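You operate a simulated robot arm through the tools that you are given. There is no shell and no other tool. Be economical: measure what you need, move in short steps, check, and stop when the job is done.

You are at the controls of a simulated two-armed robot. One attempt, no reset.

JOB
On the top of the blue bench, fold the green scarf in half.

The check looks at the end state, three seconds after you hand in, the way a careful person would. Anything else that was tipped, shoved, dropped, spilled or broken makes it a failure. Flat cloth is picked up by pressing the open fingertips on it (5 to 10 N) and closing them slowly along it; thin cloth reads only 2 to 8 mm in the jaws.

ROBOT AND FRAMES
Two 7-joint arms with two-finger parallel grippers on one trunk, on a base that drives. Base frame: it is fixed to the floor where the robot stands at the start and does not move with it; the origin is under the middle of the robot, x ahead of it, y to its left, z up; the surface under the hand at the start is at about z = 780. Lengths are in mm, angles in rad, forces in N, time in s.
The left shoulder is at the start at [218, 171, 1027], the right one opposite. Places, roughly: top of the blue bench [700, 0, 800]. Payload 4.4 kg a hand.
The TCP of each hand is the grasp point between the finger pads, 23 mm short of the fingertips. In the tool frame z runs along the fingers and y along their closing line. Largest opening 94 mm; finger width 38, thickness 10; the body of the gripper, 54 by 96 mm, starts 39 mm behind the TCP.
Orientation is that of the tool frame in the base frame, as a unit quaternion [x, y, z, w]. With the fingers straight down and closing along the base's y, the tool's x points along the base's -x, its y along +y and its z along -z.

CONTROLS
- The arms move only by the tool move_arm. It takes "left_commands", "right_commands" or both (then of equal length, played together; a hand with none holds still); each is a list that holds one entry, the list of rows, each a list of 7 numbers: the shift along the tool's x, y, z in mm, then the turn, a rotation vector about the tool's x, y, z in rad, then the gripper command, from -1 (shut) to 1 (fully open), values between in proportion. In form: [[[x, y, z, rx, ry, rz, jaw], ...]]. A call has 1 to 8 rows; each row is the pose to reach, as a shift and turn from the pose commanded when the call began, along the tool's axes at that moment. A row lasts 0.2 s, in which the tool goes at most 50 mm and 0.15 rad; a call with a longer step from one row to the next is refused whole, and so is a gripper value outside its range. A pose out of reach is approached as far as the arm can. The call stops where the force on the tool passes 40 N (or 10 N more than at its start, if that is more) or the arm is blocked; 0.2 s more then pass. Each finger travels about 72 mm/s and halts on what it meets, pressing with about 40 N; the grip force reading is that of the motor and also rises with nothing between the fingers. The clock runs only during rows and for 0.2 s after the last one: add rows that repeat a pose to give the fingers time. The reply holds the time, the measured pose of the TCP, the force on the tool along the base axes, the opening and the grip force, in the units named above and with some noise, with the torque about the TCP (base axes, N m) and any sound that the robot's microphone picked up.
- Cameras (640 x 400 px; columns grow to the right, rows downward): "scene" is now at [364.4, -8.2, 1165.6]; the picture's right is [-0.10, -1.00, 0.00], its down [-0.42, 0.04, -0.91] and it looks along [0.90, -0.09, -0.42] (base axes); focal length 214 px, centre (320, 200). "left" rides on the left gripper at [87, -16, -74] in its tool frame; the picture's right is [0.18, 0.98, 0.00], its down [-0.58, 0.11, -0.81] and it looks along [-0.79, 0.15, 0.59] (tool axes); focal length 243 px, centre (320, 200). "right" rides on the right gripper at [86, 16, -75] in its tool frame; the picture's right is [-0.18, 0.98, 0.00], its down [-0.58, -0.11, -0.81] and it looks along [-0.79, -0.15, 0.59] (tool axes); focal length 243 px, centre (320, 200). There is no depth. A picture from a camera that has moved, and an enlarged one, comes with that camera's place and axes in the base frame and with its lens.
- grab_frame(camera): a new picture of that camera. It takes no simulated time.
- move_column(by): slides the trunk up (or, below 0, down) by that many mm; the arms and the scene camera ride with it, the base frame stays. It gives what a move gives, with no picture.
- steer(legs): drives the robot by 1 to 6 legs, each [ahead, left, turn to the left] in mm, mm and rad, along the robot's own axes; the way and the turn of a leg run together, so that a leg with both is an arc; at most 1500 mm and 3.142 rad a leg. The arms and the cameras ride along, it lands a little off, and it stops where it bumps. It gives what a move gives.
- pan_tilt(pan, tilt): turns the head with the scene camera to pan (to the left, within 1.396 rad either way) and tilt (down, from -0.506 to 1.204), counted from straight ahead of the robot. It gives what a move gives.
- close_up(camera, box): a new picture of the part [left, top, right, bottom] of that camera's present view, enlarged. It takes no simulated time.
- close_job(): hands the job in; it is judged then, once.

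Go step by step. Nothing tells you exact positions but the pictures and the camera data: compare them with the known pose of the tool, close in by small moves and look again before you grip or let go. The budget is 120 turns and 100 pictures, counting those below and the enlarged ones. Unless the task says otherwise, let go and move clear before handing in, and close with one line.

The tools are called after "Emit:" as name(argument=value, ...) on one line, values as JSON. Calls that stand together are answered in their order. move_arm: Moves the arms, as the interface text tells. Its arguments: {"type":"object","properties":{"left_commands":{"type":"array","items":{"type":"array","items":{"type":"array","items":{"type":"number"}}}},"right_commands":{"type":"array","items":{"type":"array","items":{"type":"array","items":{"type":"number"}}}}},"required":[]} The other tools are called the same way: move_column (by) slides the trunk up or down; steer (legs) drives the base; pan_tilt (pan, tilt) turns the head that bears the scene camera; grab_frame (camera) takes a picture; close_up (camera, box) takes an enlarged picture of a part of a camera's view; close_job () hands the job in.

At the start:

```text
time_s: 0.0
left_ee_pos: [611.2, 239.1, 1005.5]
left_tcp_rot: [0.0, 1.0, 0.001, -0.001]
left_ft_force: [0.3, 0.5, -0.4]
left_torque: [-0.02, -0.01, 0.01]
left_gripper_width: 94.1
left_finger_force: 0.1
right_ee_pos: [576.6, -276.8, 967.9]
right_tcp_rot: [0.0, 1.0, 0.0, 0.0]
right_ft_force: [0.3, 0.9, -0.3]
right_torque: [0.02, -0.03, -0.03]
right_gripper_width: 93.9
right_finger_force: 0.0
trunk travel left (down, up): [-50.0, 338.0]
robot x, y, heading: [-1.1, 1.5, 0.001]
head pan, tilt: [-0.096, 0.436]
```

scene: 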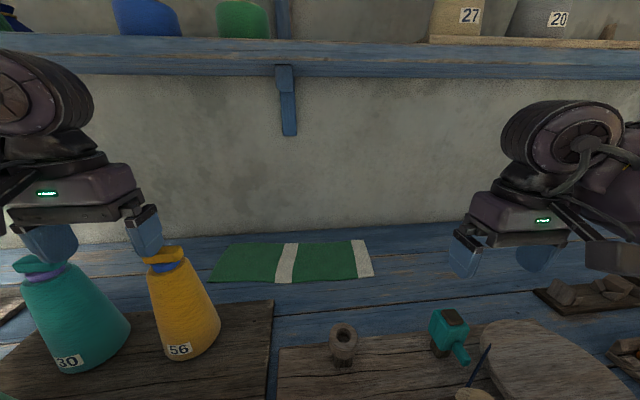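
right: 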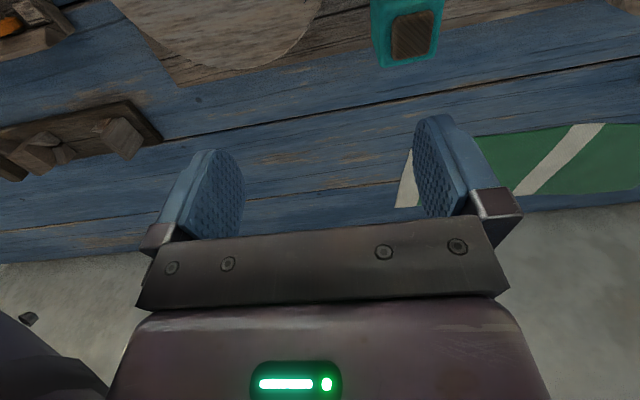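
left: 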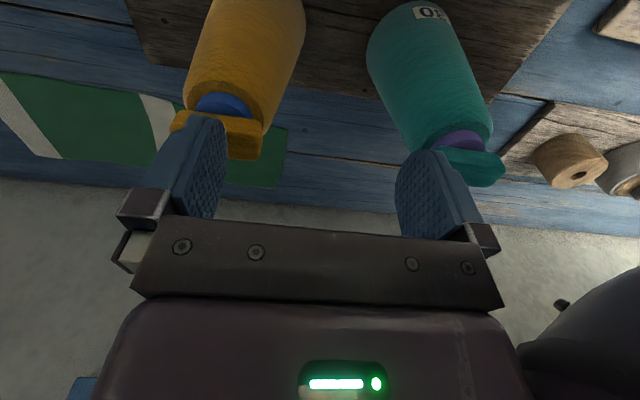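

The scarf lies flat on the bench at roughly x 740–900, y −190…+210, with its long side along y. Cones stand in front of its left end. I'll zoom in for accurate edges.

Emit:
close_up(camera="scene", box=[190, 200, 400, 331])

Emit:
pan_tilt(pan=0.0, tilt=0.75)

Emit:
grab_frame(camera="scene")

```text
3.05 times, centred on (295, 266) of scene
camera zoom: at [364.4, -8.2, 1165.6], right [-0.1, -1.0, 0.0], down [-0.42, 0.04, -0.91], along [0.9, -0.09, -0.42], focal length 654 px, centre (396, 0)
```

zoom: 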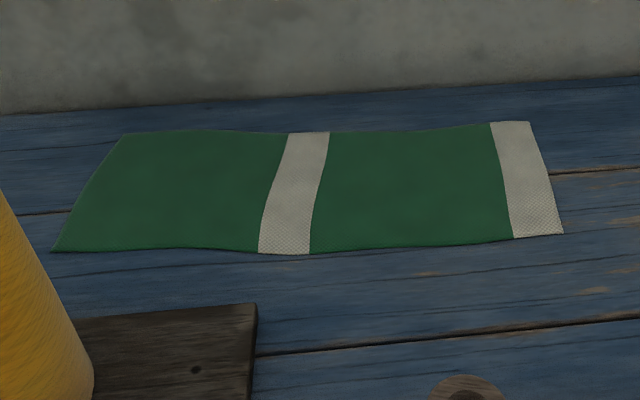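

```text
time_s: 0.8
left_ee_pos: [611.9, 238.8, 1006.5]
left_tcp_rot: [-0.001, 1.0, 0.0, 0.0]
left_ft_force: [-0.6, -0.8, 0.2]
left_torque: [-0.05, 0.0, 0.01]
left_gripper_width: 93.8
left_finger_force: 0.1
right_ee_pos: [576.0, -276.9, 968.8]
right_tcp_rot: [0.0, 1.0, 0.0, 0.0]
right_ft_force: [0.2, 0.2, 0.0]
right_torque: [-0.01, -0.01, -0.02]
right_gripper_width: 94.0
right_finger_force: 0.1
trunk travel left (down, up): [-50.0, 338.0]
robot x, y, heading: [-1.0, -2.8, 0.002]
head pan, tilt: [0.0, 0.75]
```

```text
95 pictures are left
camera scene: at [355.6, 0.6, 1138.0], right [0.0, -1.0, 0.0], down [-0.68, 0.0, -0.73], along [0.73, 0.0, -0.68], focal length 214 px, centre (320, 200)
```

scene: 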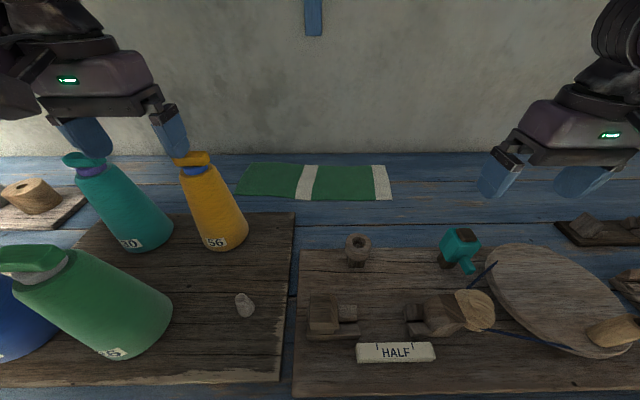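

The scarf corners agree with my first estimate (about 400 × 150 mm). A tag reading "HALF" lies on the board, so I'll read it before choosing the fold.

Emit:
close_up(camera="scene", box=[290, 280, 510, 400])

Emit:
close_up(camera="scene", box=[215, 130, 415, 255])

```text
2.91 times, centred on (400, 340) of scene
camera zoom: at [355.6, 0.6, 1138.0], right [0.0, -1.0, 0.0], down [-0.68, 0.0, -0.73], along [0.73, 0.0, -0.68], focal length 624 px, centre (87, -207)
```

zoom: 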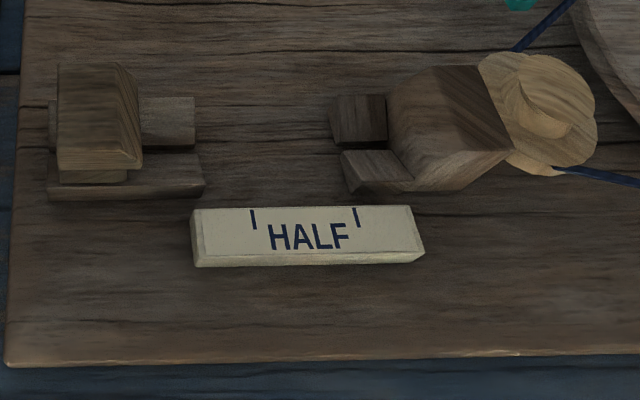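

```text
3.20 times, centred on (315, 192) of scene
camera zoom: at [355.6, 0.6, 1138.0], right [0.0, -1.0, 0.0], down [-0.68, 0.0, -0.73], along [0.73, 0.0, -0.68], focal length 686 px, centre (336, 224)
```

zoom: 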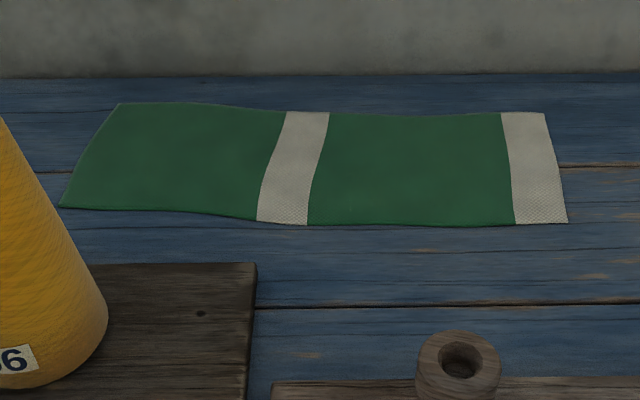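

The "HALF" tag sits by the loom parts and doesn't concern the scarf. My plan is to pinch the right (white) end with the right hand and lay it over the left end. First I'll lift the left hand clear of the cones.

Emit:
move_arm(left_commands=[[[0, 0, -45, 0, 0, 0, 1], [0, 0, -90, 0, 0, 0, 1], [0, 0, -135, 0, 0, 0, 1], [0, 0, -170, 0, 0, 0, 1], [0, 45, -170, 0, 0, 0, 1], [0, 90, -170, 0, 0, 0, 1], [0, 135, -170, 0, 0, 0, 1], [0, 170, -170, 0, 0, 0, 1]]])

Emit:
steer(legs=[[0, 80, 0]])

Emit:
grab_frame(camera="scene")

```text
time_s: 2.6
left_ee_pos: [616.6, 402.6, 1160.9]
left_tcp_rot: [0.001, 1.0, -0.002, 0.0]
left_ft_force: [-0.3, 0.3, -0.3]
left_torque: [0.0, -0.01, 0.01]
left_gripper_width: 94.2
left_finger_force: 0.0
left hand out of reach, approached as far as the arm can: row 7, 8
right_ee_pos: [576.4, -276.1, 967.6]
right_tcp_rot: [0.001, 1.0, 0.0, 0.0]
right_ft_force: [-0.3, 1.4, -0.7]
right_torque: [-0.03, -0.02, -0.01]
right_gripper_width: 94.3
right_finger_force: 0.0
trunk travel left (down, up): [-50.0, 338.0]
robot x, y, heading: [1.4, 2.2, -0.0]
head pan, tilt: [0.0, 0.75]
```

```text
time_s: 4.0
left_ee_pos: [615.7, 484.1, 1160.8]
left_tcp_rot: [-0.002, 1.0, -0.001, 0.001]
left_ft_force: [-0.2, 1.2, -0.6]
left_torque: [-0.05, 0.0, 0.04]
left_gripper_width: 93.9
left_finger_force: 0.1
right_ee_pos: [576.0, -196.2, 967.6]
right_tcp_rot: [-0.001, 1.0, 0.001, -0.001]
right_ft_force: [0.1, -0.2, -0.1]
right_torque: [-0.03, 0.01, 0.03]
right_gripper_width: 94.0
right_finger_force: 0.0
trunk travel left (down, up): [-50.0, 338.0]
robot x, y, heading: [2.4, 83.1, 0.002]
head pan, tilt: [0.0, 0.75]
```

```text
92 pictures are left
camera scene: at [355.6, 81.3, 1137.9], right [0.0, -1.0, 0.0], down [-0.68, 0.0, -0.73], along [0.73, 0.0, -0.68], focal length 214 px, centre (320, 200)
```

scene: 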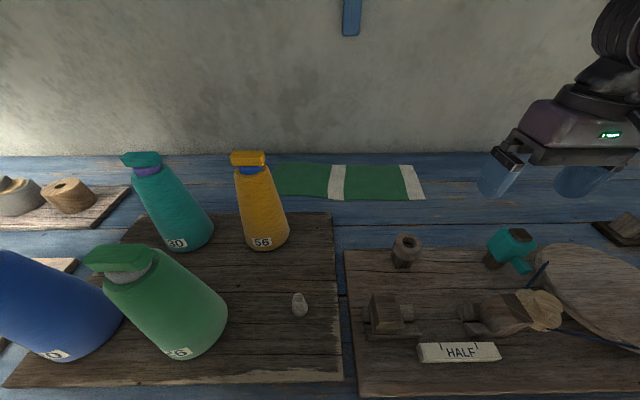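

The path is clear. I'll move the right hand over the scarf's white end and partly close the jaws.

Emit:
move_arm(right_commands=[[[-48, 10, 0, 0, 0, 0, -0.1], [-96, 20, 0, 0, 0, 0, -0.1], [-144, 30, 0, 0, 0, 0, -0.1], [-192, 38, 0, 0, 0, 0, -0.1], [-240, 38, 0, 0, 0, 0, -0.1], [-240, 38, 45, 0, 0, 0, -0.1], [-240, 38, 90, 0, 0, 0, -0.1]]])

Emit:
grab_frame(camera="right")

Emit:
grab_frame(camera="scene")

```text
time_s: 5.6
left_ee_pos: [615.6, 482.3, 1160.4]
left_tcp_rot: [0.0, 1.0, -0.001, 0.001]
left_ft_force: [0.1, 0.1, 0.6]
left_torque: [0.01, 0.02, 0.0]
left_gripper_width: 94.1
left_finger_force: 0.0
right_ee_pos: [818.9, -158.9, 878.0]
right_tcp_rot: [-0.001, 1.0, -0.001, -0.001]
right_ft_force: [0.9, -0.1, -0.6]
right_torque: [0.01, 0.02, 0.0]
right_gripper_width: 42.4
right_finger_force: 0.0
trunk travel left (down, up): [-50.0, 338.0]
robot x, y, heading: [-1.4, 77.0, -0.005]
head pan, tilt: [0.0, 0.75]
```

```text
91 pictures are left
camera right: at [731.5, -143.1, 951.5], right [0.18, 0.98, 0.0], down [0.58, -0.11, 0.81], along [0.79, -0.15, -0.59], focal length 243 px, centre (320, 200)
```

right: 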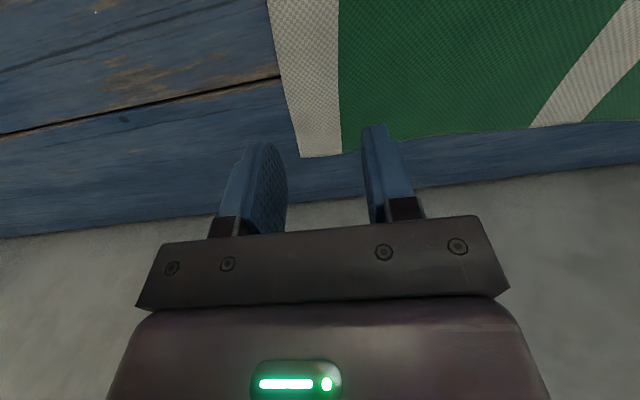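

```text
90 pictures are left
camera scene: at [356.3, 80.9, 1137.5], right [0.0, -1.0, 0.0], down [-0.68, 0.0, -0.73], along [0.73, 0.0, -0.68], focal length 214 px, centre (320, 200)
```

scene: 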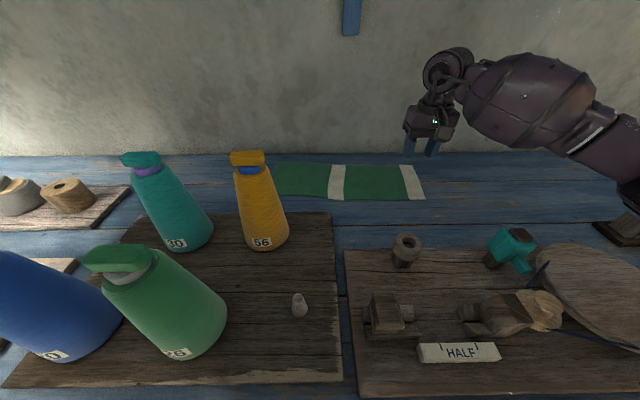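

The white end's edge runs from about (742, −178) to (889, −191), and the fingers line up just inside it. I'll lower in stages to find contact.

Emit:
move_arm(right_commands=[[[2, 4, 30, 0, 0, 0, -0.15], [2, 4, 55, 0, 0, 0, -0.15], [2, 4, 65, 0, 0, 0, -0.15], [2, 4, 65, 0, 0, 0, -0.15]]])

Emit:
grab_frame(camera="right")

```text
time_s: 6.6
left_ee_pos: [615.1, 483.4, 1162.2]
left_tcp_rot: [-0.001, 1.0, -0.001, 0.002]
left_ft_force: [-0.2, 0.6, -0.7]
left_torque: [-0.01, -0.03, 0.01]
left_gripper_width: 93.9
left_finger_force: 0.0
right_ee_pos: [816.0, -153.9, 812.4]
right_tcp_rot: [-0.001, 1.0, 0.001, 0.0]
right_ft_force: [-0.4, -0.3, 0.0]
right_torque: [0.02, 0.0, -0.01]
right_gripper_width: 39.8
right_finger_force: 0.1
trunk travel left (down, up): [-50.0, 338.0]
robot x, y, heading: [-0.2, 80.0, -0.003]
head pan, tilt: [0.0, 0.75]
```

```text
89 pictures are left
camera right: at [727.8, -137.5, 886.6], right [0.18, 0.98, 0.0], down [0.58, -0.11, 0.81], along [0.79, -0.15, -0.59], focal length 243 px, centre (320, 200)
```

right: 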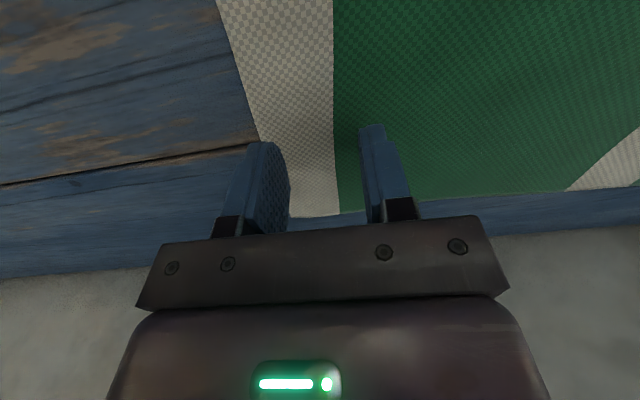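

The outer fingertip is right at the cloth's edge, so I'll shift inward 6 mm and press down gently.

Emit:
move_arm(right_commands=[[[0, 6, 0, 0, 0, 0, -0.15], [0, 6, 4, 0, 0, 0, -0.15], [0, 6, 7, 0, 0, 0, -0.15], [0, 6, 9, 0, 0, 0, -0.15], [0, 6, 9, 0, 0, 0, -0.15]]])

```text
time_s: 7.8
left_ee_pos: [615.0, 483.4, 1162.5]
left_tcp_rot: [-0.001, 1.0, -0.001, 0.001]
left_ft_force: [0.5, -0.4, -0.4]
left_torque: [-0.01, 0.01, -0.01]
left_gripper_width: 93.9
left_finger_force: 0.1
right_ee_pos: [814.5, -148.5, 805.5]
right_tcp_rot: [-0.001, 1.0, 0.0, 0.002]
right_ft_force: [2.0, -0.5, 8.7]
right_torque: [-0.16, -0.03, 0.0]
right_gripper_width: 40.3
right_finger_force: 0.3
trunk travel left (down, up): [-50.0, 338.0]
robot x, y, heading: [1.6, 80.8, 0.005]
head pan, tilt: [0.0, 0.75]
```

Contact force is 8.7 N, within range. I'll close slowly along the cloth.

Emit:
move_arm(right_commands=[[[0, 0, 0, 0, 0, 0, -0.25], [0, 0, 0, 0, 0, 0, -0.35], [0, 0, 0, 0, 0, 0, -0.45], [0, 0, 0, 0, 0, 0, -0.55], [0, 0, 0, 0, 0, 0, -0.65], [0, 0, 0, 0, 0, 0, -0.77], [0, 0, 0, 0, 0, 0, -0.9], [0, 0, 0, 0, 0, 0, -1]]])

Emit:
grab_frame(camera="right")

```text
time_s: 9.6
left_ee_pos: [615.7, 483.1, 1162.4]
left_tcp_rot: [0.0, 1.0, -0.001, 0.002]
left_ft_force: [1.1, -0.4, 0.3]
left_torque: [0.03, 0.01, -0.01]
left_gripper_width: 94.0
left_finger_force: 0.1
right_ee_pos: [813.2, -148.5, 804.8]
right_tcp_rot: [0.001, 1.0, 0.0, 0.001]
right_ft_force: [0.5, -1.1, 15.0]
right_torque: [-0.05, 0.05, -0.02]
right_gripper_width: 0.0
right_finger_force: 40.1
trunk travel left (down, up): [-50.0, 338.0]
robot x, y, heading: [-0.1, 78.3, -0.005]
head pan, tilt: [0.0, 0.75]
```

```text
88 pictures are left
camera right: at [725.7, -132.0, 878.8], right [0.18, 0.98, 0.0], down [0.58, -0.11, 0.81], along [0.79, -0.15, -0.59], focal length 243 px, centre (320, 200)
```

right: 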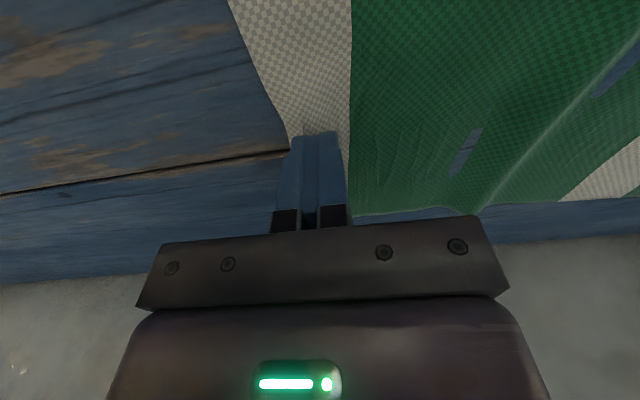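

The jaws read 0 mm, so they probably missed. I'll lift slightly to check.

Emit:
move_arm(right_commands=[[[0, 0, -15, 0, 0, 0, -1], [0, 0, -40, 0, 0, 0, -1], [0, 0, -40, 0, 0, 0, -1]]])

Emit:
grab_frame(camera="right")

Emit:
close_up(camera="scene", box=[260, 90, 500, 240])

```text
time_s: 10.4
left_ee_pos: [616.7, 482.5, 1160.7]
left_tcp_rot: [-0.001, 1.0, -0.001, 0.0]
left_ft_force: [-0.5, -0.2, -0.7]
left_torque: [0.01, -0.02, -0.02]
left_gripper_width: 94.0
left_finger_force: 0.0
right_ee_pos: [814.8, -147.9, 841.8]
right_tcp_rot: [-0.001, 1.0, 0.0, -0.002]
right_ft_force: [0.7, 0.0, 0.1]
right_torque: [-0.01, 0.02, -0.01]
right_gripper_width: 0.2
right_finger_force: 40.3
trunk travel left (down, up): [-50.0, 338.0]
robot x, y, heading: [0.5, 79.4, 0.002]
head pan, tilt: [0.0, 0.75]
```

```text
87 pictures are left
camera right: at [727.7, -132.0, 916.2], right [0.18, 0.98, 0.0], down [0.58, -0.11, 0.81], along [0.79, -0.15, -0.59], focal length 243 px, centre (320, 200)
```

right: 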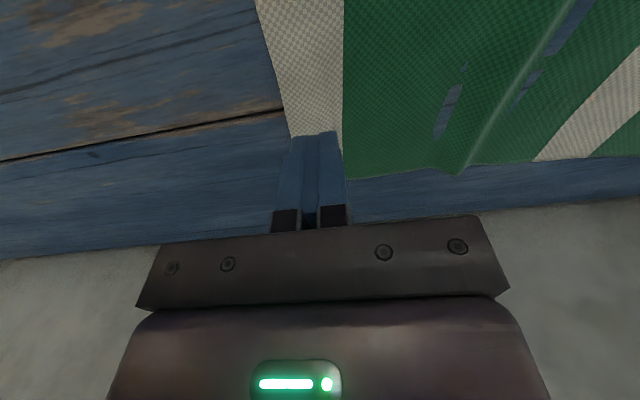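

```text
2.67 times, centred on (380, 165) of scene
camera zoom: at [356.1, 80.9, 1137.5], right [0.0, -1.0, 0.0], down [-0.68, 0.0, -0.73], along [0.73, 0.0, -0.68], focal length 572 px, centre (160, 293)
```

zoom: 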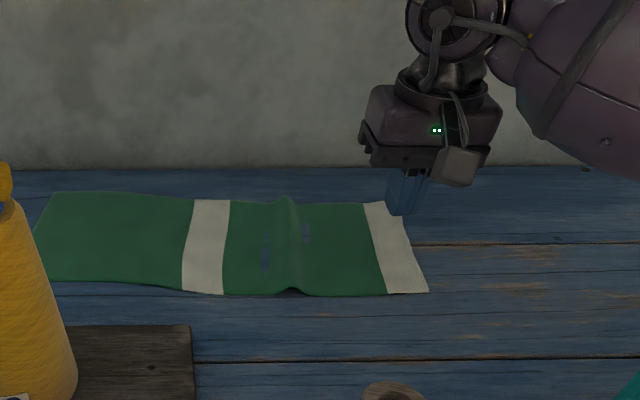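

The cloth slid instead of bunching; the torque showed only the outer finger was loaded, and there's a small ridge mid-way. I'll use the closed fingertips to drag the end back out flat, then retry with a balanced press.

Emit:
move_arm(right_commands=[[[0, 0, 30, 0, 0, 0, -1], [0, 0, 37, 0, 0, 0, -1], [0, 0, 39, 0, 0, 0, -1], [0, -4, 39, 0, 0, 0, -1], [0, -8, 39, 0, 0, 0, -1], [0, -12, 39, 0, 0, 0, -1], [0, -16, 39, 0, 0, 0, -1]]])

Emit:
move_arm(right_commands=[[[0, 0, -30, 0, 0, 0, -1], [0, 0, -40, 0, 0, 0, 0], [0, 0, -40, 0, 0, 0, 0], [0, 0, -40, 0, 0, 0, 0]]])

Emit:
grab_frame(camera="right")

```text
time_s: 12.0
left_ee_pos: [615.4, 482.6, 1161.9]
left_tcp_rot: [0.0, 1.0, -0.001, 0.002]
left_ft_force: [0.1, -0.1, -0.2]
left_torque: [-0.03, 0.01, 0.01]
left_gripper_width: 94.2
left_finger_force: 0.0
right_ee_pos: [813.1, -162.7, 804.9]
right_tcp_rot: [-0.001, 1.0, 0.0, 0.0]
right_ft_force: [0.1, 1.2, 3.3]
right_torque: [0.0, -0.04, -0.01]
right_gripper_width: 0.0
right_finger_force: 40.3
trunk travel left (down, up): [-50.0, 338.0]
robot x, y, heading: [-2.2, 82.1, 0.002]
head pan, tilt: [0.0, 0.75]
```

```text
time_s: 13.0
left_ee_pos: [617.0, 482.1, 1162.7]
left_tcp_rot: [-0.001, 1.0, -0.001, 0.001]
left_ft_force: [-0.1, 0.0, -0.4]
left_torque: [0.01, 0.04, 0.0]
left_gripper_width: 94.1
left_finger_force: 0.1
right_ee_pos: [816.7, -163.6, 845.3]
right_tcp_rot: [-0.001, 1.0, 0.001, 0.0]
right_ft_force: [-0.4, -0.9, 0.4]
right_torque: [-0.01, 0.0, 0.0]
right_gripper_width: 46.9
right_finger_force: 0.1
trunk travel left (down, up): [-50.0, 338.0]
robot x, y, heading: [-5.9, 81.8, 0.0]
head pan, tilt: [0.0, 0.75]
```

```text
85 pictures are left
camera right: at [728.0, -147.2, 919.6], right [0.18, 0.98, 0.0], down [0.58, -0.11, 0.81], along [0.79, -0.15, -0.59], focal length 243 px, centre (320, 200)
```

right: 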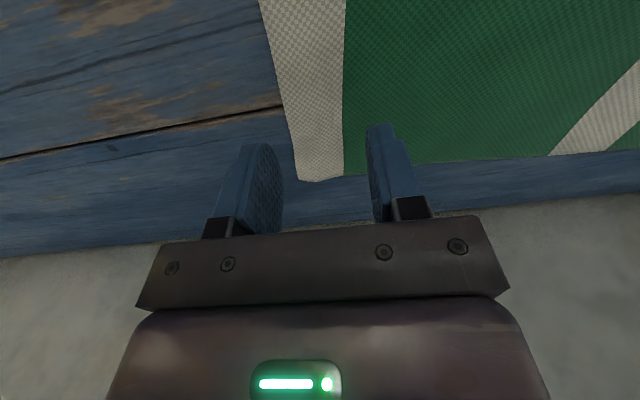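

The end is flat again. I'll place the jaws about 10 mm inside the edge with a tiny tilt, and press to check the balance.

Emit:
move_arm(right_commands=[[[0, 22, 15, 0, 0, 0, 0], [0, 22, 30, 0.006, 0, 0, 0], [0, 22, 37, 0.006, 0, 0, 0], [0, 22, 40, 0.006, 0, 0, 0], [0, 22, 42, 0.006, 0, 0, 0], [0, 22, 42, 0.006, 0, 0, 0]]])

Emit:
grab_frame(camera="right")

```text
time_s: 14.4
left_ee_pos: [615.3, 483.6, 1162.0]
left_tcp_rot: [-0.001, 1.0, -0.001, 0.002]
left_ft_force: [0.7, -0.2, 0.2]
left_torque: [-0.04, 0.01, 0.02]
left_gripper_width: 94.0
left_finger_force: 0.0
right_ee_pos: [813.7, -142.5, 803.0]
right_tcp_rot: [0.0, 1.0, -0.002, 0.001]
right_ft_force: [-0.1, -1.8, 7.6]
right_torque: [-0.03, 0.02, 0.04]
right_gripper_width: 46.9
right_finger_force: 0.1
trunk travel left (down, up): [-50.0, 338.0]
robot x, y, heading: [-2.2, 81.0, 0.001]
head pan, tilt: [0.0, 0.75]
```

```text
84 pictures are left
camera right: at [727.1, -124.9, 878.7], right [0.18, 0.98, -0.01], down [0.58, -0.1, 0.81], along [0.79, -0.15, -0.59], focal length 243 px, centre (320, 200)
```

right: 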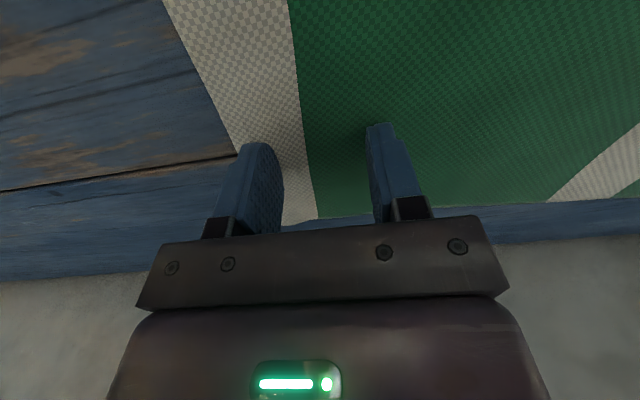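

The press is balanced at 7.6 N. I'll close slowly.

Emit:
move_arm(right_commands=[[[0, 0, 0, 0, 0, 0, -0.06], [0, 0, 0, 0, 0, 0, -0.12], [0, 0, 0, 0, 0, 0, -0.18], [0, 0, 0, 0, 0, 0, -0.24], [0, 0, 0, 0, 0, 0, -0.3], [0, 0, 0, 0, 0, 0, -0.36], [0, 0, 0, 0, 0, 0, -0.42], [0, 0, 0, 0, 0, 0, -0.48]]])

Emit:
grab_frame(camera="right")

```text
time_s: 16.2
left_ee_pos: [614.4, 483.8, 1162.1]
left_tcp_rot: [-0.001, 1.0, -0.001, 0.002]
left_ft_force: [-0.3, 0.4, 0.3]
left_torque: [-0.04, 0.0, -0.02]
left_gripper_width: 94.2
left_finger_force: 0.1
right_ee_pos: [813.2, -140.6, 803.9]
right_tcp_rot: [-0.001, 1.0, -0.003, 0.001]
right_ft_force: [0.3, 0.0, 16.4]
right_torque: [-0.05, 0.03, -0.03]
right_gripper_width: 23.4
right_finger_force: 0.1
trunk travel left (down, up): [-50.0, 338.0]
robot x, y, heading: [-0.6, 78.9, 0.004]
head pan, tilt: [0.0, 0.75]
```

```text
83 pictures are left
camera right: at [726.4, -124.4, 878.6], right [0.18, 0.98, -0.01], down [0.58, -0.1, 0.81], along [0.79, -0.15, -0.59], focal length 243 px, centre (320, 200)
```

right: 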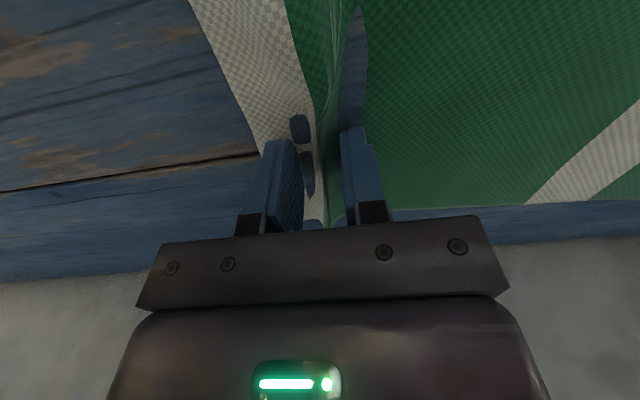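

A ridge has formed between the fingers. I'll continue closing.

Emit:
move_arm(right_commands=[[[0, 0, 0, 0, 0, 0, -0.55], [0, 0, 0, 0, 0, 0, -0.62], [0, 0, 0, 0, 0, 0, -0.7], [0, 0, 0, 0, 0, 0, -0.78], [0, 0, 0, 0, 0, 0, -0.86], [0, 0, 0, 0, 0, 0, -0.94], [0, 0, 0, 0, 0, 0, -1], [0, 0, 0, 0, 0, 0, -1]]])

Emit:
grab_frame(camera="right")

```text
time_s: 18.0
left_ee_pos: [614.9, 483.4, 1162.8]
left_tcp_rot: [-0.001, 1.0, -0.001, 0.003]
left_ft_force: [0.0, 1.0, 0.2]
left_torque: [0.0, 0.02, -0.02]
left_gripper_width: 93.9
left_finger_force: 0.0
right_ee_pos: [814.0, -140.8, 804.1]
right_tcp_rot: [-0.001, 1.0, -0.004, 0.001]
right_ft_force: [-2.4, 3.7, 18.2]
right_torque: [0.01, 0.08, -0.05]
right_gripper_width: 2.5
right_finger_force: 40.1
trunk travel left (down, up): [-50.0, 338.0]
robot x, y, heading: [-2.5, 81.5, -0.001]
head pan, tilt: [0.0, 0.75]
```

```text
82 pictures are left
camera right: at [726.1, -124.0, 878.6], right [0.18, 0.98, -0.01], down [0.58, -0.1, 0.81], along [0.79, -0.15, -0.59], focal length 243 px, centre (320, 200)
```

right: 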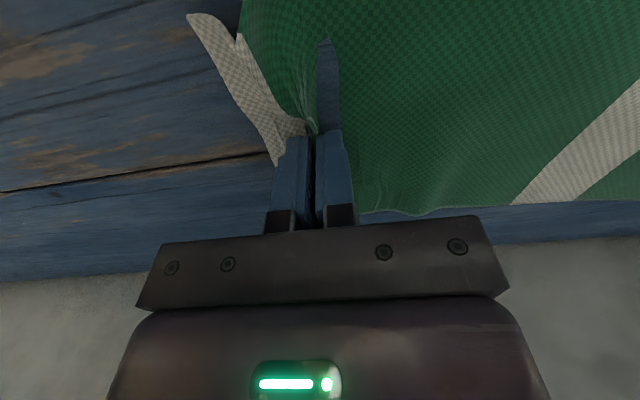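

The cloth is gripped (2.5 mm). I'll lift a little while moving inward to see how the end hangs.

Emit:
move_arm(right_commands=[[[0, 5, -15, 0, 0, 0, -1], [0, 12, -35, 0, 0, 0, -1], [0, 24, -55, 0, 0, 0, -1], [0, 38, -75, 0, 0, 0, -1], [0, 50, -95, 0, 0, 0, -1], [0, 50, -95, 0, 0, 0, -1]]])

Emit:
grab_frame(camera="right")

Emit:
close_up(camera="scene", box=[260, 60, 500, 210])

```text
time_s: 19.4
left_ee_pos: [615.9, 482.1, 1161.7]
left_tcp_rot: [-0.001, 1.0, -0.001, 0.001]
left_ft_force: [-0.3, -0.5, -0.9]
left_torque: [-0.01, -0.01, 0.0]
left_gripper_width: 93.9
left_finger_force: 0.0
right_ee_pos: [814.9, -90.7, 898.6]
right_tcp_rot: [-0.001, 1.0, -0.004, -0.001]
right_ft_force: [-0.3, 0.0, 0.5]
right_torque: [-0.03, 0.0, -0.02]
right_gripper_width: 2.1
right_finger_force: 40.7
trunk travel left (down, up): [-50.0, 338.0]
robot x, y, heading: [0.2, 77.9, 0.0]
head pan, tilt: [0.0, 0.75]
```

```text
81 pictures are left
camera right: at [728.1, -74.3, 972.2], right [0.18, 0.98, -0.01], down [0.58, -0.1, 0.81], along [0.79, -0.15, -0.59], focal length 243 px, centre (320, 200)
```

right: 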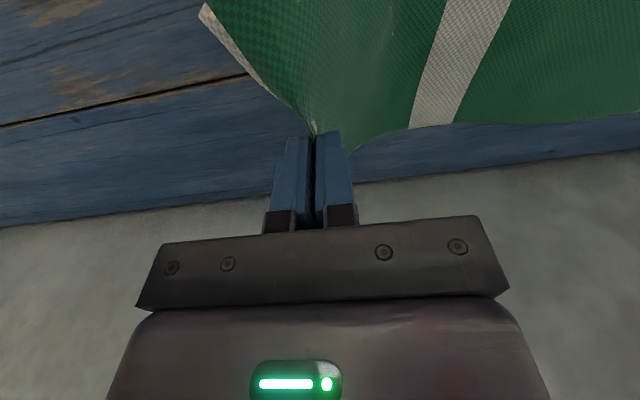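

```text
2.67 times, centred on (380, 135) of scene
camera zoom: at [355.8, 80.8, 1137.7], right [0.0, -1.0, 0.0], down [-0.68, 0.0, -0.73], along [0.73, 0.0, -0.68], focal length 572 px, centre (160, 373)
```

zoom: 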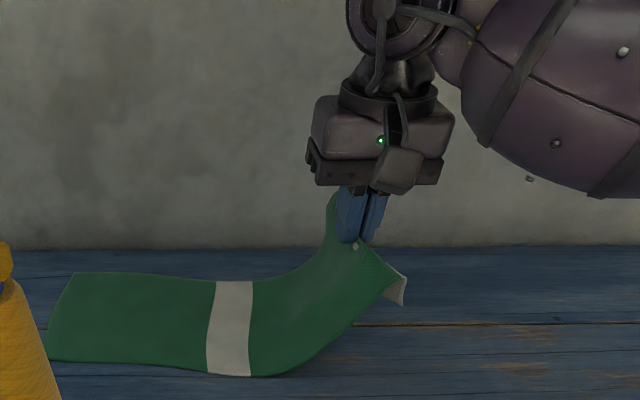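

The cloth is fairly springy and the grip holds. I'll raise it a bit, then drive left while holding so the right arm has reach over the left half.

Emit:
move_arm(right_commands=[[[0, 20, -15, 0, 0, 0, -1], [-2, 40, -30, 0, 0, 0, -1], [-4, 60, -40, 0, 0, 0, -1], [-4, 60, -40, 0, 0, 0, -1]]])

Emit:
steer(legs=[[0, 90, 0]])

Emit:
grab_frame(camera="scene")

```text
time_s: 20.4
left_ee_pos: [616.4, 482.8, 1162.1]
left_tcp_rot: [-0.001, 1.0, -0.001, 0.001]
left_ft_force: [-0.4, -0.1, 0.7]
left_torque: [-0.01, 0.02, -0.04]
left_gripper_width: 93.9
left_finger_force: 0.0
right_ee_pos: [818.1, -31.5, 936.6]
right_tcp_rot: [0.0, 1.0, -0.003, -0.001]
right_ft_force: [-0.7, 1.1, 0.2]
right_torque: [-0.02, 0.0, -0.02]
right_gripper_width: 2.2
right_finger_force: 39.6
trunk travel left (down, up): [-50.0, 338.0]
robot x, y, heading: [0.5, 78.3, 0.004]
head pan, tilt: [0.0, 0.75]
```

```text
time_s: 21.8
left_ee_pos: [615.1, 571.3, 1162.0]
left_tcp_rot: [0.0, 1.0, -0.001, 0.0]
left_ft_force: [-0.5, 0.5, -0.5]
left_torque: [-0.02, 0.05, -0.02]
left_gripper_width: 93.8
left_finger_force: 0.0
right_ee_pos: [818.9, 56.8, 937.3]
right_tcp_rot: [-0.001, 1.0, -0.003, 0.001]
right_ft_force: [-0.5, -0.2, -0.5]
right_torque: [0.01, 0.07, 0.03]
right_gripper_width: 2.1
right_finger_force: 39.7
trunk travel left (down, up): [-50.0, 338.0]
robot x, y, heading: [-0.5, 168.3, 0.002]
head pan, tilt: [0.0, 0.75]
```

```text
79 pictures are left
camera scene: at [355.5, 169.0, 1137.9], right [0.0, -1.0, 0.0], down [-0.68, 0.0, -0.73], along [0.73, 0.0, -0.68], focal length 214 px, centre (320, 200)
```

scene: 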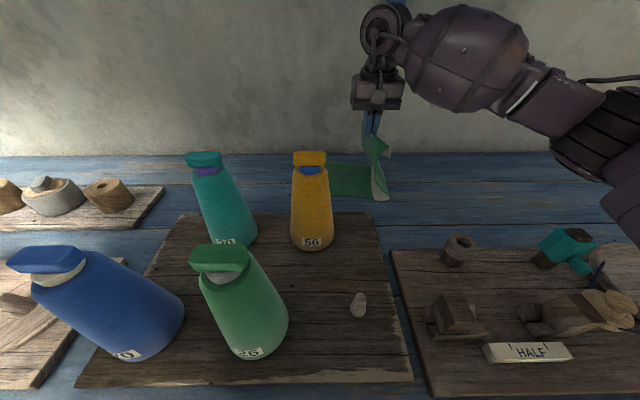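

Next I'll carry the end over the left half, leaning the gripper so the fingertips point back toward the fold.

Emit:
move_arm(right_commands=[[[-2, 20, 5, 0.12, 0, 0, -1], [-4, 40, 18, 0.24, 0, 0, -1], [-6, 60, 34, 0.36, 0, 0, -1], [-8, 75, 52, 0.48, 0, 0, -1], [-9, 85, 70, 0.6, 0, 0, -1], [-9, 85, 70, 0.6, 0, 0, -1]]])

Emit:
grab_frame(camera="scene")

Emit:
grab_frame(camera="right")

```text
time_s: 23.2
left_ee_pos: [615.8, 569.8, 1163.0]
left_tcp_rot: [-0.001, 1.0, -0.001, 0.001]
left_ft_force: [0.2, 0.0, -0.8]
left_torque: [0.0, -0.02, -0.01]
left_gripper_width: 94.1
left_finger_force: 0.1
right_ee_pos: [826.0, 140.2, 866.4]
right_tcp_rot: [-0.001, 0.954, -0.299, 0.001]
right_ft_force: [-0.2, -0.2, 0.6]
right_torque: [0.05, 0.0, 0.0]
right_gripper_width: 2.2
right_finger_force: 40.1
trunk travel left (down, up): [-50.0, 338.0]
robot x, y, heading: [-0.5, 167.0, -0.002]
head pan, tilt: [0.0, 0.75]
```

```text
78 pictures are left
camera scene: at [355.2, 168.4, 1138.1], right [0.0, -1.0, 0.0], down [-0.68, 0.0, -0.73], along [0.73, 0.0, -0.68], focal length 214 px, centre (320, 200)
```

scene: 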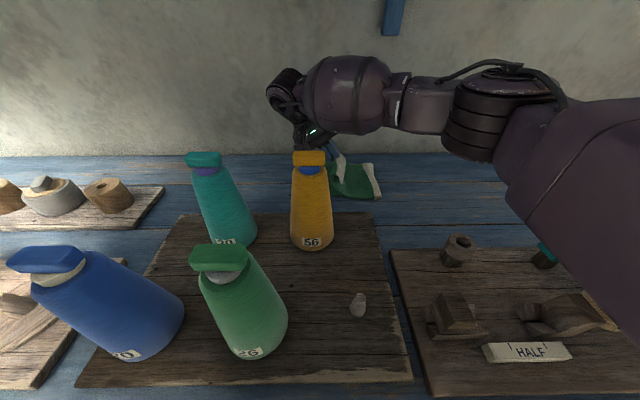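

```text
77 pictures are left
camera right: at [739.0, 197.1, 917.7], right [0.18, 0.81, -0.56], down [0.58, 0.37, 0.72], along [0.79, -0.46, -0.4], focal length 243 px, centre (320, 200)
```

right: 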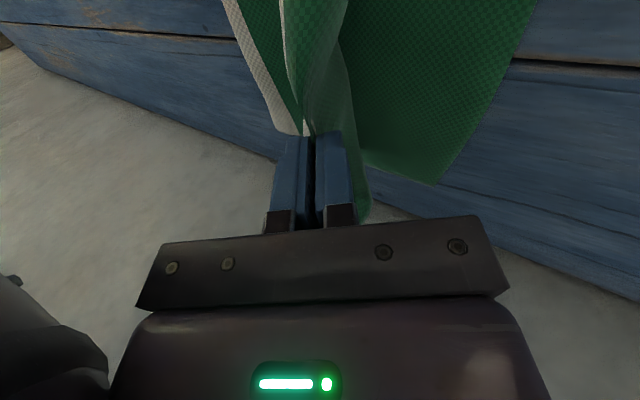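

The yellow cone hides the fold from the head camera. I'll turn the left hand so its camera can look at it from the left.

Emit:
move_arm(left_commands=[[[0, 0, 0, 0, 0, 0.14, 1], [0, 0, 0, 0, 0, 0.28, 1], [0, 0, 0, 0, 0, 0.42, 1], [0, 0, 0, 0, 0, 0.56, 1], [0, 0, 0, 0, 0, 0.7, 1], [0, 0, 0, 0, 0, 0.84, 1], [0, 0, 0, 0, 0, 0.98, 1], [0, 0, 0, 0, 0, 0.98, 1]]])

Emit:
grab_frame(camera="left")

```text
time_s: 25.0
left_ee_pos: [615.8, 571.6, 1161.6]
left_tcp_rot: [0.471, 0.882, 0.0, 0.002]
left_ft_force: [1.3, 0.4, 0.0]
left_torque: [0.0, 0.01, 0.01]
left_gripper_width: 94.3
left_finger_force: 0.0
right_ee_pos: [824.8, 141.6, 865.9]
right_tcp_rot: [0.0, 0.955, -0.298, 0.0]
right_ft_force: [-0.8, 0.1, -0.1]
right_torque: [0.06, 0.02, -0.02]
right_gripper_width: 2.5
right_finger_force: 40.0
trunk travel left (down, up): [-50.0, 338.0]
robot x, y, heading: [-1.5, 167.8, 0.003]
head pan, tilt: [0.0, 0.75]
```

```text
76 pictures are left
camera left: at [553.3, 632.9, 1236.0], right [0.71, 0.7, 0.0], down [0.41, -0.42, 0.81], along [0.57, -0.58, -0.59], focal length 243 px, centre (320, 200)
```

left: 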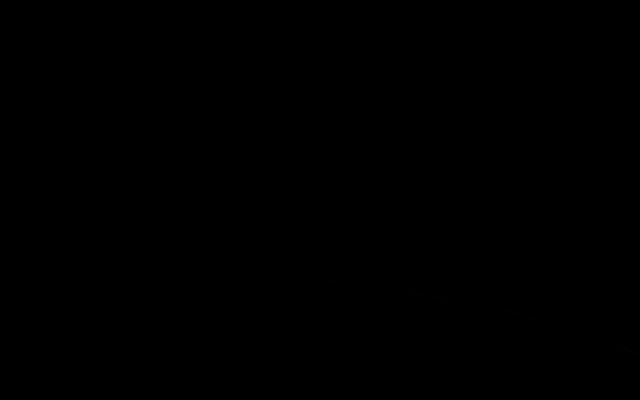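

The left camera is blocked by something. I'll look toward the left hand with the head.

Emit:
pan_tilt(pan=0.8, tilt=0.1)

Emit:
grab_frame(camera="scene")

```text
time_s: 26.1
left_ee_pos: [615.6, 571.9, 1160.6]
left_tcp_rot: [0.469, 0.883, 0.0, 0.001]
left_ft_force: [0.1, -0.1, 0.4]
left_torque: [-0.02, 0.03, -0.01]
left_gripper_width: 94.0
left_finger_force: 0.0
right_ee_pos: [827.0, 142.5, 865.6]
right_tcp_rot: [-0.001, 0.955, -0.298, 0.001]
right_ft_force: [0.0, -0.5, 0.1]
right_torque: [0.05, -0.03, 0.01]
right_gripper_width: 2.1
right_finger_force: 40.1
trunk travel left (down, up): [-50.0, 338.0]
robot x, y, heading: [2.8, 167.9, 0.001]
head pan, tilt: [0.799, 0.099]
```

```text
75 pictures are left
camera scene: at [336.8, 234.6, 1196.8], right [0.72, -0.7, 0.0], down [-0.07, -0.07, -0.99], along [0.69, 0.71, -0.1], focal length 214 px, centre (320, 200)
```

scene: 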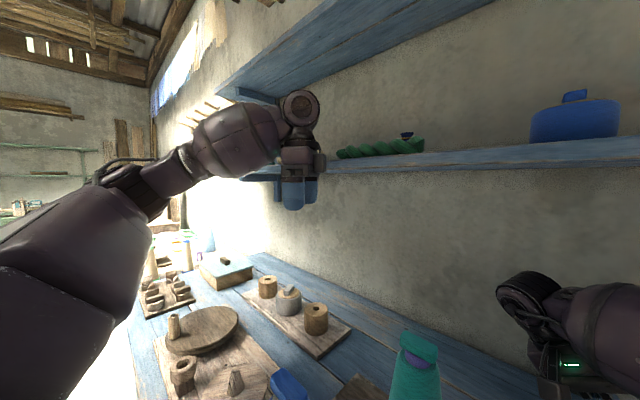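

Nothing is touched; the camera just sits behind its own forearm. I'll undo part of the turn and bring the head back.

Emit:
move_arm(left_commands=[[[0, 0, 0, 0, 0, -0.14, 1], [0, 0, 0, 0, 0, -0.28, 1], [0, 0, 0, 0, 0, -0.4, 1], [0, 0, 0, 0, 0, -0.4, 1]]])

Emit:
grab_frame(camera="left")

Emit:
pan_tilt(pan=0.0, tilt=0.6)

Emit:
close_up(camera="scene", box=[220, 60, 460, 210])

```text
time_s: 27.1
left_ee_pos: [616.5, 571.9, 1162.6]
left_tcp_rot: [0.284, 0.959, -0.001, 0.002]
left_ft_force: [0.1, -1.1, -0.4]
left_torque: [0.0, 0.02, 0.0]
left_gripper_width: 94.3
left_finger_force: 0.1
right_ee_pos: [825.3, 141.3, 865.3]
right_tcp_rot: [-0.001, 0.955, -0.298, 0.0]
right_ft_force: [1.0, -0.1, 0.4]
right_torque: [0.04, -0.01, -0.02]
right_gripper_width: 2.3
right_finger_force: 40.3
trunk travel left (down, up): [-50.0, 338.0]
robot x, y, heading: [-1.8, 170.3, 0.002]
head pan, tilt: [0.799, 0.099]
```

```text
74 pictures are left
camera left: at [533.9, 603.8, 1236.5], right [0.38, 0.92, 0.0], down [0.54, -0.22, 0.81], along [0.75, -0.31, -0.59], focal length 243 px, centre (320, 200)
```

left: 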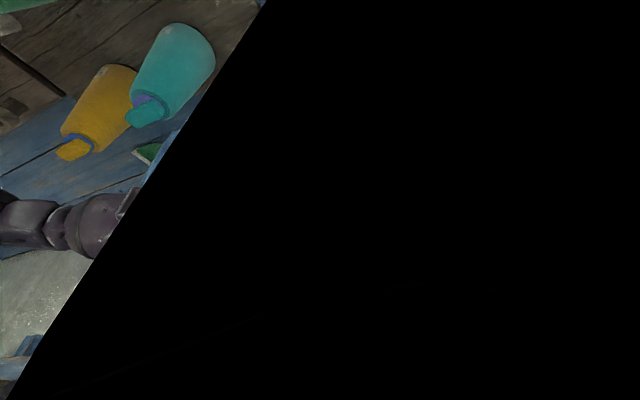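

```text
time_s: 28.3
left_ee_pos: [617.3, 571.6, 1163.3]
left_tcp_rot: [0.285, 0.959, -0.001, 0.001]
left_ft_force: [-0.1, 0.1, 0.7]
left_torque: [0.04, 0.01, -0.01]
left_gripper_width: 93.8
left_finger_force: 0.1
right_ee_pos: [826.8, 141.4, 865.7]
right_tcp_rot: [-0.001, 0.955, -0.298, 0.0]
right_ft_force: [0.1, 0.3, 0.6]
right_torque: [0.05, -0.01, 0.0]
right_gripper_width: 2.2
right_finger_force: 39.6
trunk travel left (down, up): [-50.0, 338.0]
robot x, y, heading: [-0.6, 165.1, 0.006]
head pan, tilt: [0.0, 0.6]
```

```text
2.67 times, centred on (340, 135) of scene
camera zoom: at [361.0, 168.8, 1150.8], right [0.0, -1.0, 0.0], down [-0.56, 0.0, -0.83], along [0.83, 0.0, -0.56], focal length 572 px, centre (267, 373)
```

zoom: 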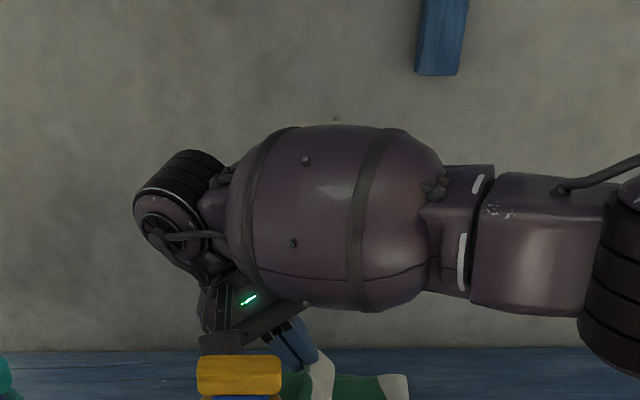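

I'll lower toward the left layer, with the tips about 25 mm above the bench, and look.

Emit:
move_arm(right_commands=[[[0, 10, 9, 0, 0, 0, -1], [0, 20, 18, 0, 0, 0, -1], [0, 30, 26, 0, 0, 0, -1], [0, 30, 26, 0, 0, 0, -1]]])

Emit:
grab_frame(camera="right")

Emit:
close_up(camera="scene", box=[260, 120, 420, 220])

```text
time_s: 29.3
left_ee_pos: [615.9, 571.1, 1161.2]
left_tcp_rot: [0.285, 0.959, -0.001, 0.002]
left_ft_force: [-0.1, 0.1, 0.0]
left_torque: [0.02, -0.03, 0.04]
left_gripper_width: 94.0
left_finger_force: 0.0
right_ee_pos: [827.9, 152.1, 826.7]
right_tcp_rot: [0.0, 0.954, -0.299, 0.001]
right_ft_force: [-0.2, -0.2, 0.3]
right_torque: [0.07, 0.0, -0.03]
right_gripper_width: 2.5
right_finger_force: 40.2
trunk travel left (down, up): [-50.0, 338.0]
robot x, y, heading: [2.6, 165.5, 0.004]
head pan, tilt: [0.0, 0.6]
```

```text
72 pictures are left
camera right: at [739.4, 207.1, 879.8], right [0.18, 0.81, -0.56], down [0.58, 0.37, 0.72], along [0.79, -0.46, -0.4], focal length 243 px, centre (320, 200)
```

right: 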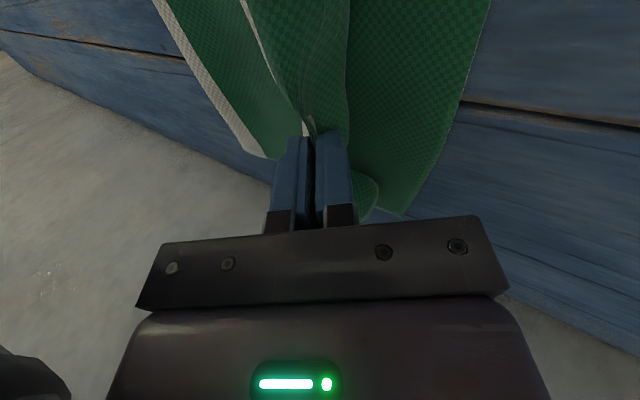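

```text
4.00 times, centred on (340, 170) of scene
camera zoom: at [360.8, 168.6, 1150.9], right [0.0, -1.0, 0.0], down [-0.56, 0.0, -0.83], along [0.83, 0.0, -0.56], focal length 858 px, centre (240, 320)
```

zoom: 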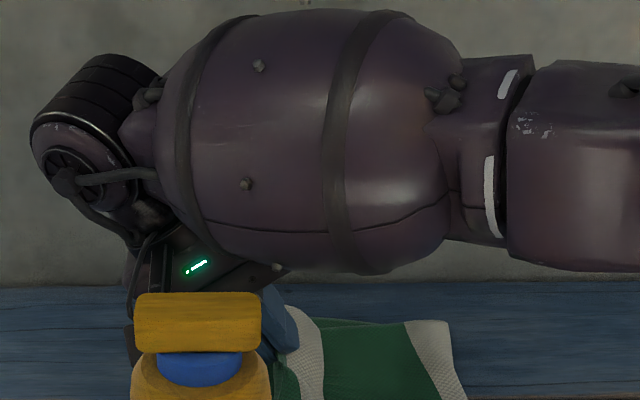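

The scarf slid about 30 mm right while lifting, so its left end is now at y≈185 and the tip should go down near y≈118. I'll lower along the finger direction.

Emit:
move_arm(right_commands=[[[0, -2, 8, 0, 0, 0, -1], [0, -4, 16, 0, 0, 0, -1], [0, -6, 23, 0, 0, 0, -1], [0, -6, 23, 0, 0, 0, -1]]])

Emit:
grab_frame(camera="right")

Emit:
close_up(camera="scene", box=[260, 120, 420, 220])

```text
time_s: 30.3
left_ee_pos: [616.3, 571.0, 1161.8]
left_tcp_rot: [0.284, 0.959, 0.0, 0.002]
left_ft_force: [0.7, 0.6, 0.2]
left_torque: [-0.01, 0.01, -0.02]
left_gripper_width: 94.1
left_finger_force: 0.0
right_ee_pos: [826.1, 132.5, 812.4]
right_tcp_rot: [-0.001, 0.954, -0.299, 0.0]
right_ft_force: [0.3, 0.4, 1.0]
right_torque: [0.01, -0.05, 0.01]
right_gripper_width: 2.3
right_finger_force: 39.2
trunk travel left (down, up): [-50.0, 338.0]
robot x, y, heading: [-4.3, 169.8, 0.003]
head pan, tilt: [0.0, 0.6]
```

```text
70 pictures are left
camera right: at [739.5, 188.9, 864.5], right [0.18, 0.81, -0.56], down [0.58, 0.37, 0.72], along [0.79, -0.46, -0.4], focal length 243 px, centre (320, 200)
```

right: 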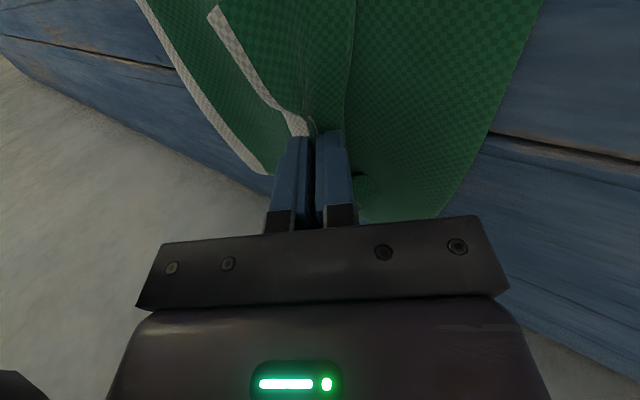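

```text
4.00 times, centred on (340, 170) of scene
camera zoom: at [360.9, 168.8, 1150.8], right [0.0, -1.0, 0.0], down [-0.56, 0.0, -0.83], along [0.83, 0.0, -0.56], focal length 858 px, centre (240, 320)
```

zoom: 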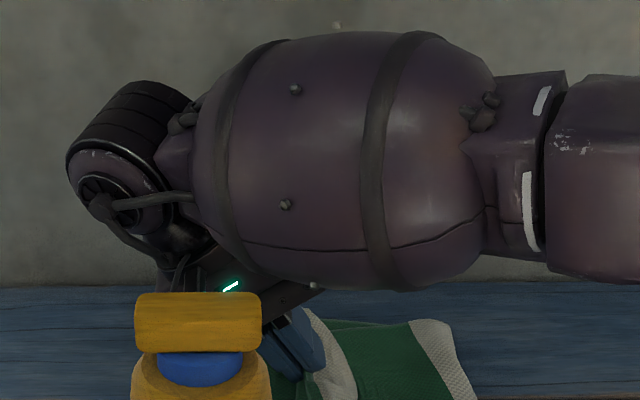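

The white end's flap lies back toward the fold as expected; I'll deal with it after release. I'm opening a little and backing off along the fingers.

Emit:
move_arm(right_commands=[[[0, 0, -3, 0, 0, 0, -0.8], [0, 0, -7, 0, 0, 0, -0.6], [0, 0, -12, 0, 0, 0, -0.4], [0, 0, -20, 0, 0, 0, -0.2], [0, 0, -35, 0, 0, 0, -0.2], [0, 0, -60, 0, 0, 0, -0.2], [0, 0, -90, 0, 0, 0, -0.2], [0, 0, -90, 0, 0, 0, -0.2]]])

Emit:
grab_frame(camera="right")

Emit:
close_up(camera="scene", box=[260, 120, 420, 220])

```text
time_s: 32.1
left_ee_pos: [616.8, 571.1, 1161.6]
left_tcp_rot: [0.284, 0.959, -0.001, 0.001]
left_ft_force: [0.0, -0.1, -0.2]
left_torque: [0.01, 0.0, 0.01]
left_gripper_width: 94.2
left_finger_force: 0.1
right_ee_pos: [825.8, 182.8, 884.0]
right_tcp_rot: [-0.001, 0.954, -0.299, 0.0]
right_ft_force: [-0.6, 0.6, 0.7]
right_torque: [0.01, 0.02, 0.03]
right_gripper_width: 37.6
right_finger_force: 0.0
trunk travel left (down, up): [-50.0, 338.0]
robot x, y, heading: [1.1, 170.4, -0.001]
head pan, tilt: [0.0, 0.6]
```

```text
68 pictures are left
camera right: at [739.3, 238.6, 936.9], right [0.18, 0.81, -0.56], down [0.58, 0.37, 0.72], along [0.79, -0.46, -0.4], focal length 243 px, centre (320, 200)
```

right: 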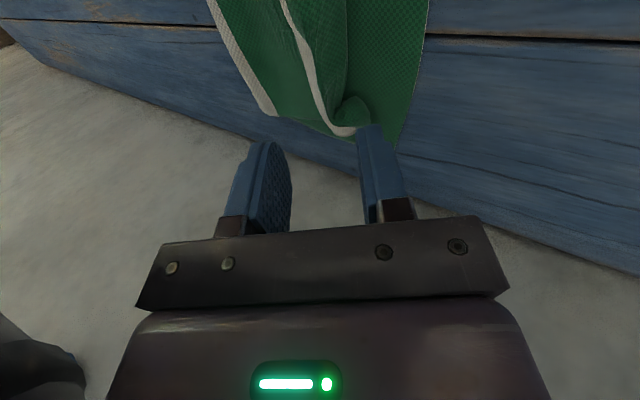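

```text
4.00 times, centred on (340, 170) of scene
camera zoom: at [361.4, 168.5, 1150.5], right [0.0, -1.0, 0.0], down [-0.57, 0.0, -0.82], along [0.82, 0.0, -0.57], focal length 858 px, centre (240, 320)
```

zoom: 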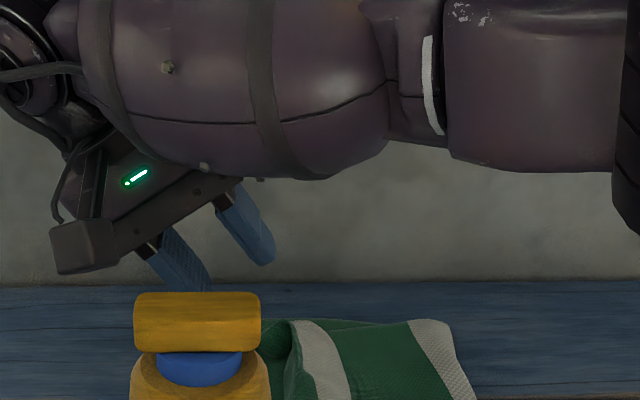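

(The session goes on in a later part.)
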